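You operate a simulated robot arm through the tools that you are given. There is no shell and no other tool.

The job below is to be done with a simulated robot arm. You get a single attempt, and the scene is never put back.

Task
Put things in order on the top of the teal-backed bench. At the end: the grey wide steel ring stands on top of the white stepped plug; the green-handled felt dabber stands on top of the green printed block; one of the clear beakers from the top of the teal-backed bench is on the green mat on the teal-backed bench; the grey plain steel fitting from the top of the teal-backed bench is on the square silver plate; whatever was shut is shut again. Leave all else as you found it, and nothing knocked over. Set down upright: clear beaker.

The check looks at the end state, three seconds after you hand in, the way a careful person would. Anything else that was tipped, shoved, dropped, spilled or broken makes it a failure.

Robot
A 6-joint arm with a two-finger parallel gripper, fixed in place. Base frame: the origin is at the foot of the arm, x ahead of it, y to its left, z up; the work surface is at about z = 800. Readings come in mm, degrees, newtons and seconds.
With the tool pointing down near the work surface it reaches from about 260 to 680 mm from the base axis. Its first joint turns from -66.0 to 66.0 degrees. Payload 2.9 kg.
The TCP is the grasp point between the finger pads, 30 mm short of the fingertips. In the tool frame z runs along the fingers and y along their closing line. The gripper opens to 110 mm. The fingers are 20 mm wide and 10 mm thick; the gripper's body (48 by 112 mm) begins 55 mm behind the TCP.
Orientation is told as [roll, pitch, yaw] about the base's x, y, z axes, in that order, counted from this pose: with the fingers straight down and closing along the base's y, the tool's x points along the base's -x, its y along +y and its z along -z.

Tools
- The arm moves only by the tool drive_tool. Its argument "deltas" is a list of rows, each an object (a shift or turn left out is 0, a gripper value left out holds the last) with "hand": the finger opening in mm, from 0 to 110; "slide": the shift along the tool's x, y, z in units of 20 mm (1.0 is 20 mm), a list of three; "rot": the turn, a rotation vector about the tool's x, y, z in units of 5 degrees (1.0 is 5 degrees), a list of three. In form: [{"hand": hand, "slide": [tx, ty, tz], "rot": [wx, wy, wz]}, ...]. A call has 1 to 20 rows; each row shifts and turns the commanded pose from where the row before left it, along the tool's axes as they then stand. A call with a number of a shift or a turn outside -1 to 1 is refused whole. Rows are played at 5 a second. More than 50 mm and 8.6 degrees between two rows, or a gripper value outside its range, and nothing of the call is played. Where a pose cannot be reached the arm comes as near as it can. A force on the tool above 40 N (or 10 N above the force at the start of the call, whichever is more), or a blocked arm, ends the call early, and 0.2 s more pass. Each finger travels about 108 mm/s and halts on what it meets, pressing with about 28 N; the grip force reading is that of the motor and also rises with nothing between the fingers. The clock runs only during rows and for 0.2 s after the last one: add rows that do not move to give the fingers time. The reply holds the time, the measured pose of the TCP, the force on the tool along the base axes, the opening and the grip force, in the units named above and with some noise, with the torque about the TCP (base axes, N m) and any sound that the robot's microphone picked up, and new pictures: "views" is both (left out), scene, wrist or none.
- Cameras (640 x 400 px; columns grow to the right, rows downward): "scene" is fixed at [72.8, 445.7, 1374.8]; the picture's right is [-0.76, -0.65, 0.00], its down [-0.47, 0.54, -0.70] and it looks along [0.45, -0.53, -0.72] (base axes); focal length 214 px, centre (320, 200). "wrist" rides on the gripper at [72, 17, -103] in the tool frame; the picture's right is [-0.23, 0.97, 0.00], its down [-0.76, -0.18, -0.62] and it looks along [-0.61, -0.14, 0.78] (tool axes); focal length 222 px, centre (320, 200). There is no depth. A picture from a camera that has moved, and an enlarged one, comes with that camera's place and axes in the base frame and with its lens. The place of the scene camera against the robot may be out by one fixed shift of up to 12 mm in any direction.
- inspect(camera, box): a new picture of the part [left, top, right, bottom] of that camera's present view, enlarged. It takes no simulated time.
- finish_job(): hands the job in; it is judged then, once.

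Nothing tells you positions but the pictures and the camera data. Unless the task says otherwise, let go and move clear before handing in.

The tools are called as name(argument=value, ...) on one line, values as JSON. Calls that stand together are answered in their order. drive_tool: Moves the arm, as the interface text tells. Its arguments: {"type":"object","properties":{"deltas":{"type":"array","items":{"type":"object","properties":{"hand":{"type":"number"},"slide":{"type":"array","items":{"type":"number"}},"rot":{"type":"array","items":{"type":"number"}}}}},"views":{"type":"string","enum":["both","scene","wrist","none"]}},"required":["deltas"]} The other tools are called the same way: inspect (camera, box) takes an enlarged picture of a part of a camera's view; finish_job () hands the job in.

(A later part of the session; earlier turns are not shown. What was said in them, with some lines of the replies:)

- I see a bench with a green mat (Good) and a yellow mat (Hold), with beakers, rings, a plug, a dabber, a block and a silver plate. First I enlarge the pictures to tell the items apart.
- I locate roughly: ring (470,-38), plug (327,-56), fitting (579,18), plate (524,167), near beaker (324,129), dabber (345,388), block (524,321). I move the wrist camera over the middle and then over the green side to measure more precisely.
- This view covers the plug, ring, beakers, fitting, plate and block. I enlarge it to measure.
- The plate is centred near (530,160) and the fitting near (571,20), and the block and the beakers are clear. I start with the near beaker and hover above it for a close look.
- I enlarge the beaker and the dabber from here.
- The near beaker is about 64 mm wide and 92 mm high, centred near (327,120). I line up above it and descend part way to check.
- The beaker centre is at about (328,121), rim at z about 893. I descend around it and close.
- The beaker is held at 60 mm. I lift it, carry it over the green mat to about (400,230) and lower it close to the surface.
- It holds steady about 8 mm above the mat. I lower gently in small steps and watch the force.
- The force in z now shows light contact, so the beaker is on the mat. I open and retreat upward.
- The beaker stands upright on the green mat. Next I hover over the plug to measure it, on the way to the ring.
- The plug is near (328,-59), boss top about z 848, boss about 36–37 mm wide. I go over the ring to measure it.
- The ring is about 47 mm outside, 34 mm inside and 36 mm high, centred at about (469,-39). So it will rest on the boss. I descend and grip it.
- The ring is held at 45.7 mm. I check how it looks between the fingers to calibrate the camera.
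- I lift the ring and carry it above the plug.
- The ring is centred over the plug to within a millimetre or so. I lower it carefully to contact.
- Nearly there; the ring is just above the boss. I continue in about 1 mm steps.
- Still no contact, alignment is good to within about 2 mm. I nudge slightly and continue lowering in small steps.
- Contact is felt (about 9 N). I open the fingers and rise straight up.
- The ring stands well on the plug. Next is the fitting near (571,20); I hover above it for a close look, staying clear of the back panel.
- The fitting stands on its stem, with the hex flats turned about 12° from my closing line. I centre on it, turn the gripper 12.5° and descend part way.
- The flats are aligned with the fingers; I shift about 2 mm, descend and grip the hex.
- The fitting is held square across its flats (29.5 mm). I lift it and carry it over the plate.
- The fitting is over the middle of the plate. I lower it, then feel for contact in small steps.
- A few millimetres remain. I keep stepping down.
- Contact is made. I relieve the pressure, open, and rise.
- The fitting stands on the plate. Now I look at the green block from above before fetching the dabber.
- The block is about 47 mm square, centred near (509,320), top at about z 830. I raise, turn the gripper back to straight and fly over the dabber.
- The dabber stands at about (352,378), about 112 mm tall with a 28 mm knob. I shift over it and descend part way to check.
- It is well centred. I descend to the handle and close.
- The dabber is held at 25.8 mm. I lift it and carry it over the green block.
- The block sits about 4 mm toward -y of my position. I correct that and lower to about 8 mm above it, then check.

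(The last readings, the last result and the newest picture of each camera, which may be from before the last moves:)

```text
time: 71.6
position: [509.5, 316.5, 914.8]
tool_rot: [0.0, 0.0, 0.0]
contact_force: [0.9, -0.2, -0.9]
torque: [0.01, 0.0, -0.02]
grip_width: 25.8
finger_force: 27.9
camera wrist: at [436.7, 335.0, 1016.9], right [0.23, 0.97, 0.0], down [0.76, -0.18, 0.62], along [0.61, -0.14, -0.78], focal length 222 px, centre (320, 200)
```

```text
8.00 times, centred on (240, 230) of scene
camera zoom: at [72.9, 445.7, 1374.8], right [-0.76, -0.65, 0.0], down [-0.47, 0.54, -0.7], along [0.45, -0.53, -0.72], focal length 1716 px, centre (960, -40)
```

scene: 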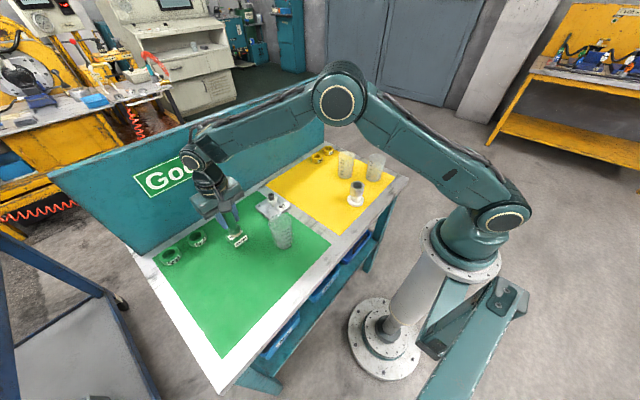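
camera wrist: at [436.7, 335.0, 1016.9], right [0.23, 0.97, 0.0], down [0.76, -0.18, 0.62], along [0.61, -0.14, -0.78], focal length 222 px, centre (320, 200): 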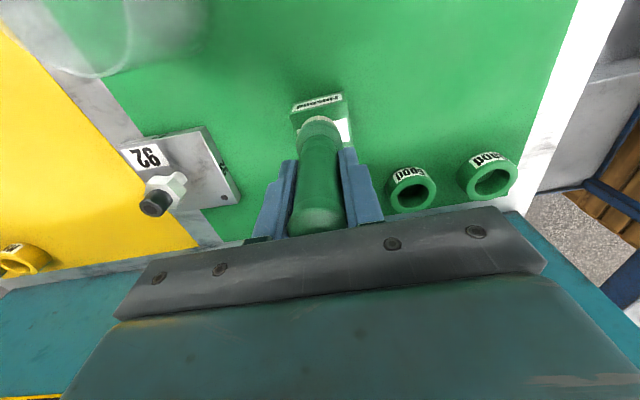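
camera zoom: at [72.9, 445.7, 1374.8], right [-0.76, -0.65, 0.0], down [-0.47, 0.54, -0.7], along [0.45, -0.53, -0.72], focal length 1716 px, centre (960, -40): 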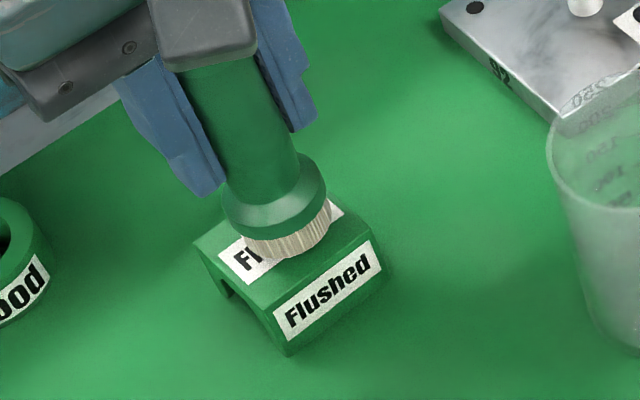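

I need the block's top corners more exactly, so I enlarge further.

inspect(camera="wrist", box=[280, 85, 360, 135])

inspect(camera="scene", box=[216, 215, 264, 245])

```text
8.00 times, centred on (320, 110) of wrist
camera zoom: at [436.7, 335.0, 1016.9], right [0.23, 0.97, 0.0], down [0.76, -0.18, 0.62], along [0.61, -0.14, -0.78], focal length 1777 px, centre (320, 920)
```

zoom: 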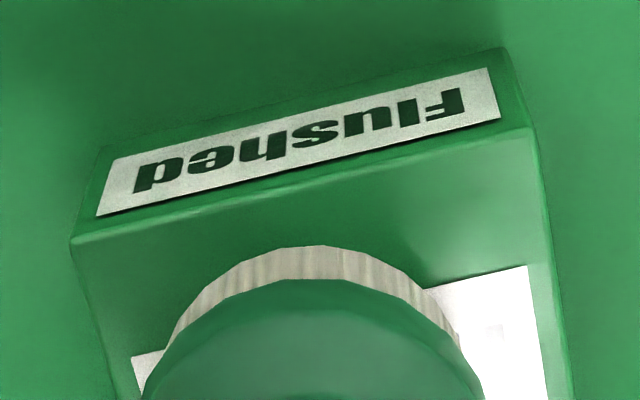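

```text
13.33 times, centred on (240, 230) of scene
camera zoom: at [72.9, 445.7, 1374.8], right [-0.76, -0.65, 0.0], down [-0.47, 0.54, -0.7], along [0.45, -0.53, -0.72], focal length 2860 px, centre (1387, -200)
```

zoom: 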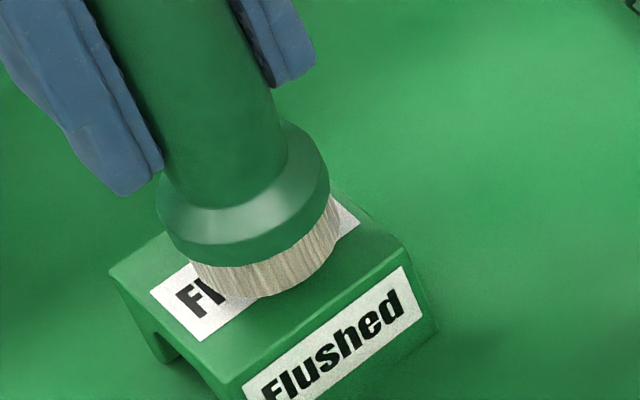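

Both views say the block centre is a few mm further in +x and slightly +y. I shift by about (3,2) mm and lower a little more.

drive_tool(deltas=[{"slide": [-0.15, 0.09, 0]}, {"slide": [0, 0, 0.2]}, {"slide": [0, 0, 0.1]}, {}], views="both")

inspect(camera="wrist", box=[280, 85, 360, 135])

inspect(camera="scene", box=[216, 220, 264, 250])

```text
time: 72.6
position: [510.7, 319.3, 908.8]
tool_rot: [0.0, 0.0, 0.0]
contact_force: [0.0, -0.4, 0.2]
torque: [0.02, 0.01, 0.0]
grip_width: 25.4
finger_force: 27.7
camera wrist: at [438.8, 336.6, 1011.7], right [0.23, 0.97, 0.0], down [0.76, -0.18, 0.62], along [0.61, -0.14, -0.78], focal length 222 px, centre (320, 200)
```

scene: 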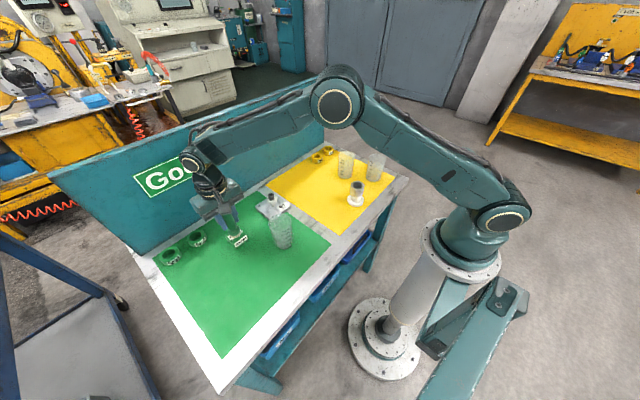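
wrist: 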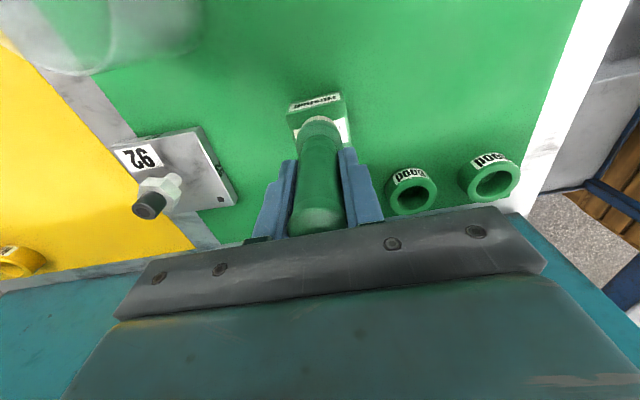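

```text
8.00 times, centred on (320, 110) of wrist
camera zoom: at [438.8, 336.6, 1011.7], right [0.23, 0.97, 0.0], down [0.76, -0.18, 0.62], along [0.61, -0.14, -0.78], focal length 1777 px, centre (320, 920)
```

zoom: 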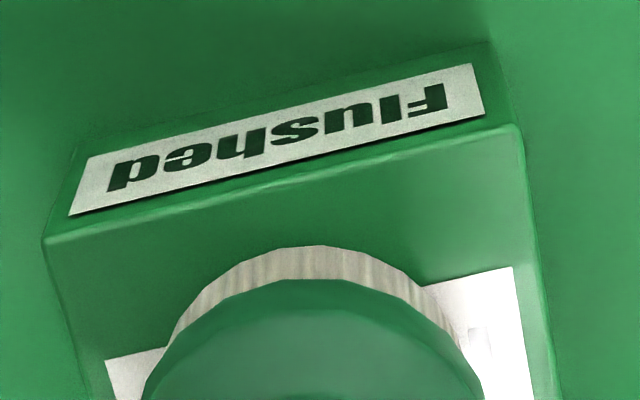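

```text
13.33 times, centred on (240, 235) of scene
camera zoom: at [72.9, 445.7, 1374.8], right [-0.76, -0.65, 0.0], down [-0.47, 0.54, -0.7], along [0.45, -0.53, -0.72], focal length 2860 px, centre (1387, -267)
```

zoom: 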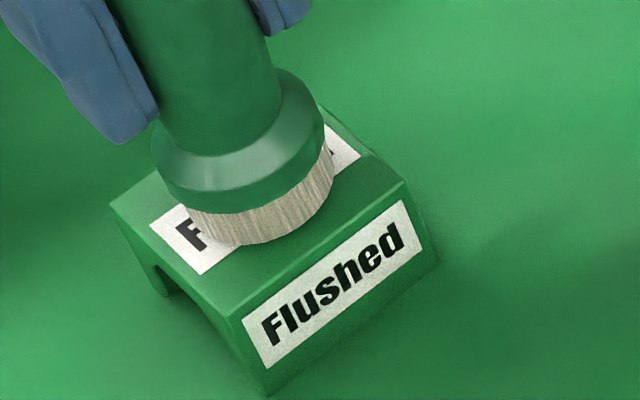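

The dabber is now centred on the block within about 1 mm. I lower in small steps to contact.

drive_tool(deltas=[{"slide": [-0.04, 0.03, 0.05]}, {"slide": [0, 0, 0.05]}, {}], views="none")

drive_tool(deltas=[{"slide": [0, 0, 0.05]}, {}], views="none")

drive_tool(deltas=[{"slide": [0, 0, 0.05]}, {}], views="none")

drive_tool(deltas=[{"slide": [0, 0, 0.05]}, {}], views="none")

```text
time: 73.4
position: [512.5, 319.7, 908.0]
tool_rot: [0.1, 0.0, 0.0]
contact_force: [-1.6, -0.3, 7.2]
torque: [-0.02, 0.13, -0.01]
grip_width: 25.6
finger_force: 28.0
```

```text
time: 74.0
position: [510.5, 319.6, 906.9]
tool_rot: [0.1, -0.1, 0.0]
contact_force: [-2.5, -0.3, 15.9]
torque: [0.02, 0.14, -0.06]
grip_width: 25.6
finger_force: 27.9
```

```text
time: 74.6
position: [513.0, 320.2, 905.5]
tool_rot: [0.1, 0.0, 0.0]
contact_force: [1.1, 1.6, 19.0]
torque: [0.13, 0.02, -0.15]
grip_width: 25.4
finger_force: 28.2
```

```text
time: 75.2
position: [512.2, 319.3, 904.7]
tool_rot: [0.0, -0.1, 0.1]
contact_force: [0.2, 1.0, 21.5]
torque: [0.06, -0.01, 0.0]
grip_width: 25.2
finger_force: 27.6
```

Contact came earlier than expected and the dabber is pressed on the block at about 20 N. I relieve it gradually before opening.

drive_tool(deltas=[{"slide": [0, 0, -0.06]}, {}], views="both")

inspect(camera="scene", box=[216, 220, 264, 250])

inspect(camera="wrist", box=[240, 80, 400, 240])

```text
time: 75.8
position: [512.8, 318.9, 904.7]
tool_rot: [0.0, 0.0, 0.0]
contact_force: [0.9, 2.2, 13.1]
torque: [0.15, -0.09, 0.03]
grip_width: 25.6
finger_force: 28.0
camera wrist: at [440.4, 336.7, 1008.0], right [0.23, 0.97, 0.0], down [0.76, -0.18, 0.62], along [0.61, -0.14, -0.78], focal length 222 px, centre (320, 200)
```

scene: 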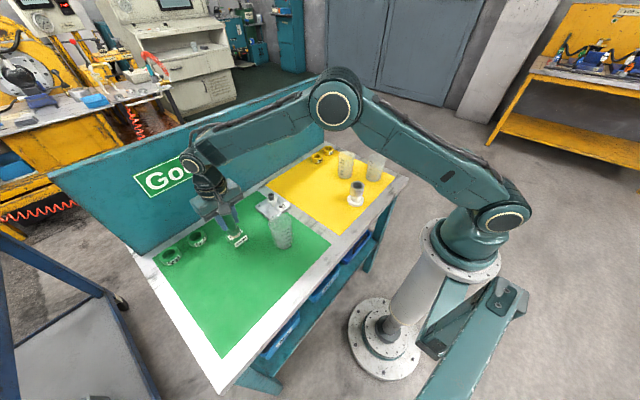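
wrist: 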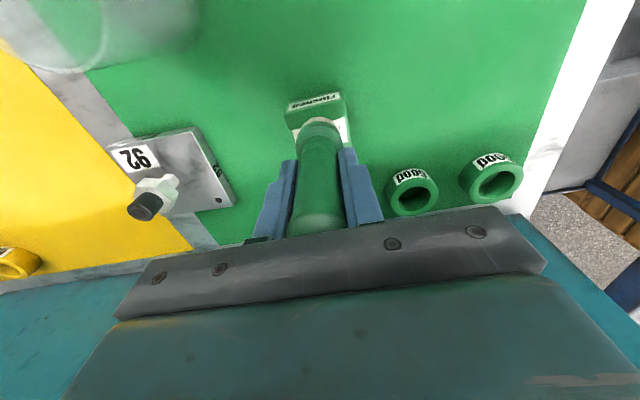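

```text
13.33 times, centred on (240, 235) of scene
camera zoom: at [72.6, 445.6, 1374.8], right [-0.76, -0.65, 0.0], down [-0.47, 0.54, -0.7], along [0.45, -0.53, -0.72], focal length 2860 px, centre (1387, -267)
```

zoom: 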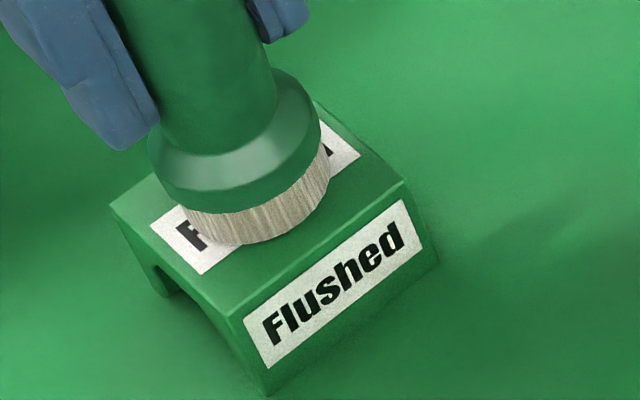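

```text
2.50 times, centred on (320, 160) of wrist
camera zoom: at [440.4, 336.7, 1008.0], right [0.23, 0.97, 0.0], down [0.76, -0.18, 0.62], along [0.61, -0.14, -0.78], focal length 555 px, centre (320, 300)
```

zoom: 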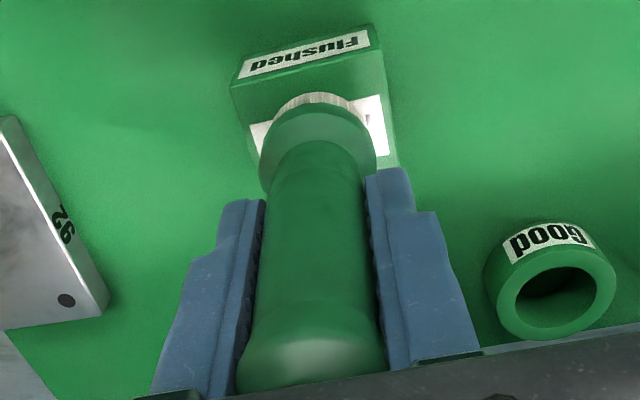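

The block has not moved. I relieve the rest of the pressure step by step.

drive_tool(deltas=[{"slide": [0, 0, -0.06]}, {}], views="none")

```text
time: 76.4
position: [512.1, 319.3, 905.2]
tool_rot: [-0.1, 0.1, 0.0]
contact_force: [-0.1, 2.2, 5.8]
torque: [0.11, -0.06, -0.01]
grip_width: 25.4
finger_force: 28.0
```

drive_tool(deltas=[{"slide": [0, 0, -0.04]}, {}], views="none")

```text
time: 77.0
position: [513.3, 318.6, 905.3]
tool_rot: [-0.1, 0.1, 0.1]
contact_force: [0.6, -0.3, -1.2]
torque: [-0.03, -0.01, 0.02]
grip_width: 25.7
finger_force: 28.2
```

The force is back to just the weight, so the felt is at the surface. I lower 0.4 mm, open, and rise.

drive_tool(deltas=[{"slide": [0, 0, 0.02]}, {}, {"hand": 28}, {"hand": 34}, {"hand": 50}, {"hand": 65}, {}, {}], views="both")

inspect(camera="scene", box=[200, 200, 280, 250])

inspect(camera="wrist", box=[220, 80, 420, 240])

```text
time: 78.8
position: [513.0, 319.4, 906.6]
tool_rot: [0.0, -0.1, 0.0]
contact_force: [0.2, -0.3, -0.3]
torque: [0.02, 0.05, 0.0]
grip_width: 64.9
finger_force: 0.1
camera wrist: at [441.0, 337.3, 1009.7], right [0.23, 0.97, 0.0], down [0.76, -0.18, 0.62], along [0.61, -0.14, -0.78], focal length 222 px, centre (320, 200)
```

scene: 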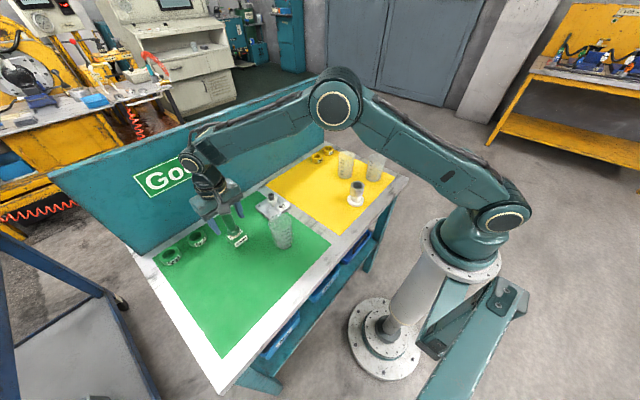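
wrist: 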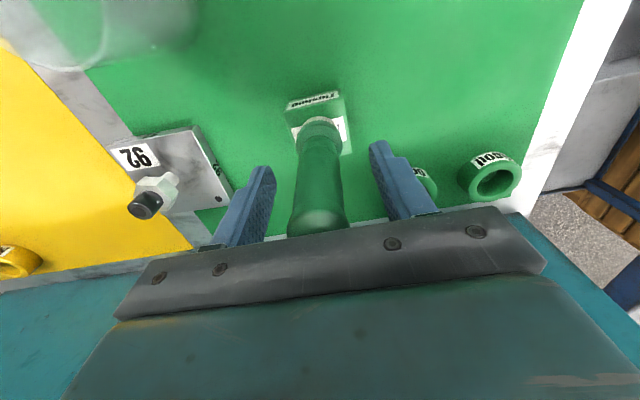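

```text
8.00 times, centred on (240, 225) of scene
camera zoom: at [72.8, 445.7, 1374.8], right [-0.76, -0.65, 0.0], down [-0.47, 0.54, -0.7], along [0.45, -0.53, -0.72], focal length 1716 px, centre (960, 0)
```

zoom: 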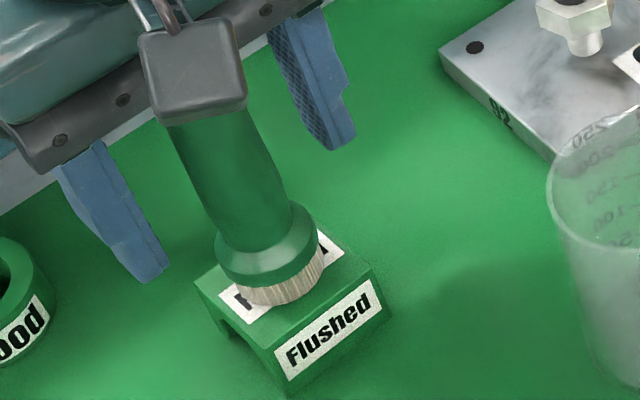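

```text
2.50 times, centred on (320, 160) of wrist
camera zoom: at [441.0, 337.3, 1009.7], right [0.23, 0.97, 0.0], down [0.76, -0.18, 0.62], along [0.61, -0.14, -0.78], focal length 555 px, centre (320, 300)
```

zoom: 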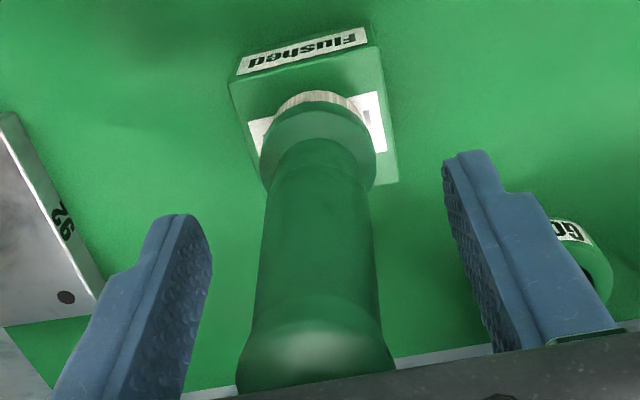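

The dabber stands on its own on the block. I rise straight up well clear and check the whole scene.

drive_tool(deltas=[{"slide": [0, 0, -0.5]}, {"slide": [0, 0, -1]}, {"slide": [0, 0, -1]}, {"slide": [0, 0, -1]}, {"slide": [0, 0, -1]}, {"slide": [0, 0, -1]}, {"slide": [0, 0, -1]}, {"slide": [0, 0, -1]}, {"slide": [0.5, -1, 0]}, {"slide": [0.5, -1, 0]}, {"slide": [0.5, -1, 0]}, {"slide": [0.5, -1, 0]}, {"slide": [0.5, -1, 0]}, {"slide": [0.5, -1, -0.5]}, {"slide": [0.5, -1, -0.5]}, {"slide": [0.5, -1, -0.5]}, {}, {}], views="both")

inspect(camera="scene", box=[140, 180, 320, 292])

inspect(camera="scene", box=[240, 130, 420, 250])

```text
time: 82.6
position: [434.1, 159.2, 1085.4]
tool_rot: [0.0, 0.0, -0.1]
contact_force: [-0.9, -0.6, -0.2]
torque: [0.0, 0.0, 0.02]
grip_width: 64.8
finger_force: 0.1
camera wrist: at [361.8, 176.5, 1189.2], right [0.23, 0.97, 0.0], down [0.76, -0.18, 0.62], along [0.61, -0.14, -0.78], focal length 222 px, centre (320, 200)
```

scene: 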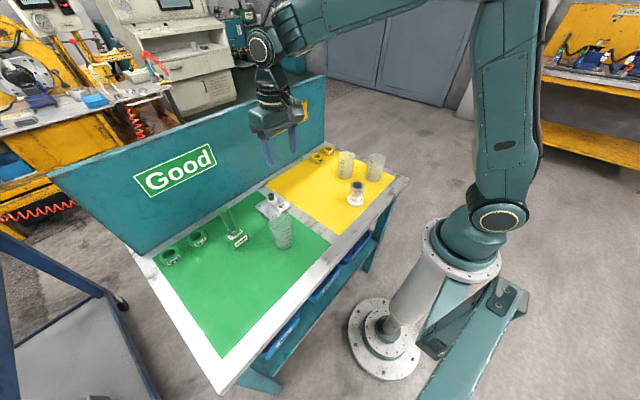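
wrist: 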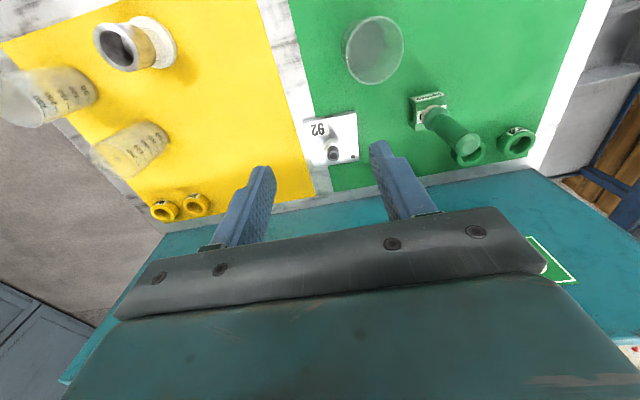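

```text
3.56 times, centred on (230, 236) of scene
camera zoom: at [72.8, 445.7, 1374.8], right [-0.76, -0.65, 0.0], down [-0.47, 0.54, -0.7], along [0.45, -0.53, -0.72], focal length 763 px, centre (640, 72)
```

zoom: 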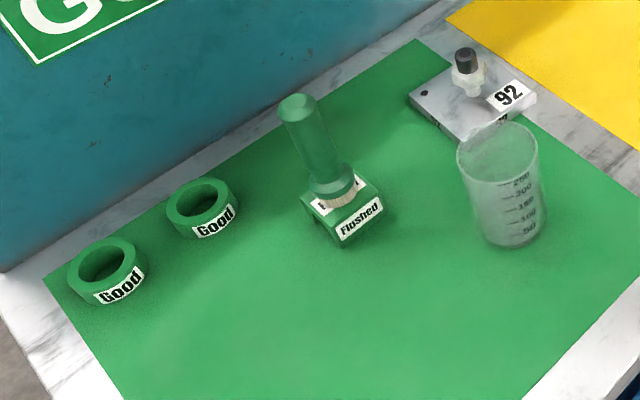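

```text
3.33 times, centred on (330, 190) of scene
camera zoom: at [72.8, 445.7, 1374.8], right [-0.76, -0.65, 0.0], down [-0.47, 0.54, -0.7], along [0.45, -0.53, -0.72], focal length 715 px, centre (287, 233)
```

zoom: 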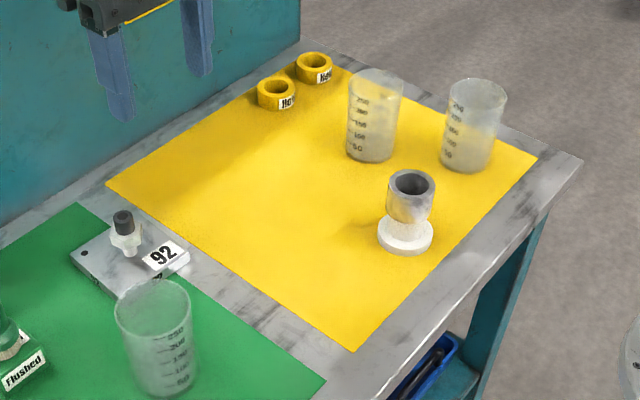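

All four placements are standing: the ring on the plug, the fitting on the plate, the dabber on the block and the beaker upright on the green mat. Nothing else looks moved, nothing was opened, and the arm is clear, so I hand in.

finish_job()

```text
The job is handed in.
```

The job is handed in. In the last pictures before that, all four items were in place and standing:

- **Ring:** the grey wide steel ring stands on the boss of the white stepped plug, well centred.
- **Dabber:** the green-handled felt dabber stands on the green printed block, about centred. I pressed it onto the block at about 20 N before easing off, but the block did not move.
- **Beaker:** one clear beaker stands upright on the green mat. It is the one that had been standing on the strip between the two mats.
- **Fitting:** the grey plain steel fitting stands on the square silver plate.

I opened nothing, so there was nothing to shut again. Nothing else looked moved or tipped, and the arm had let go and was well clear.
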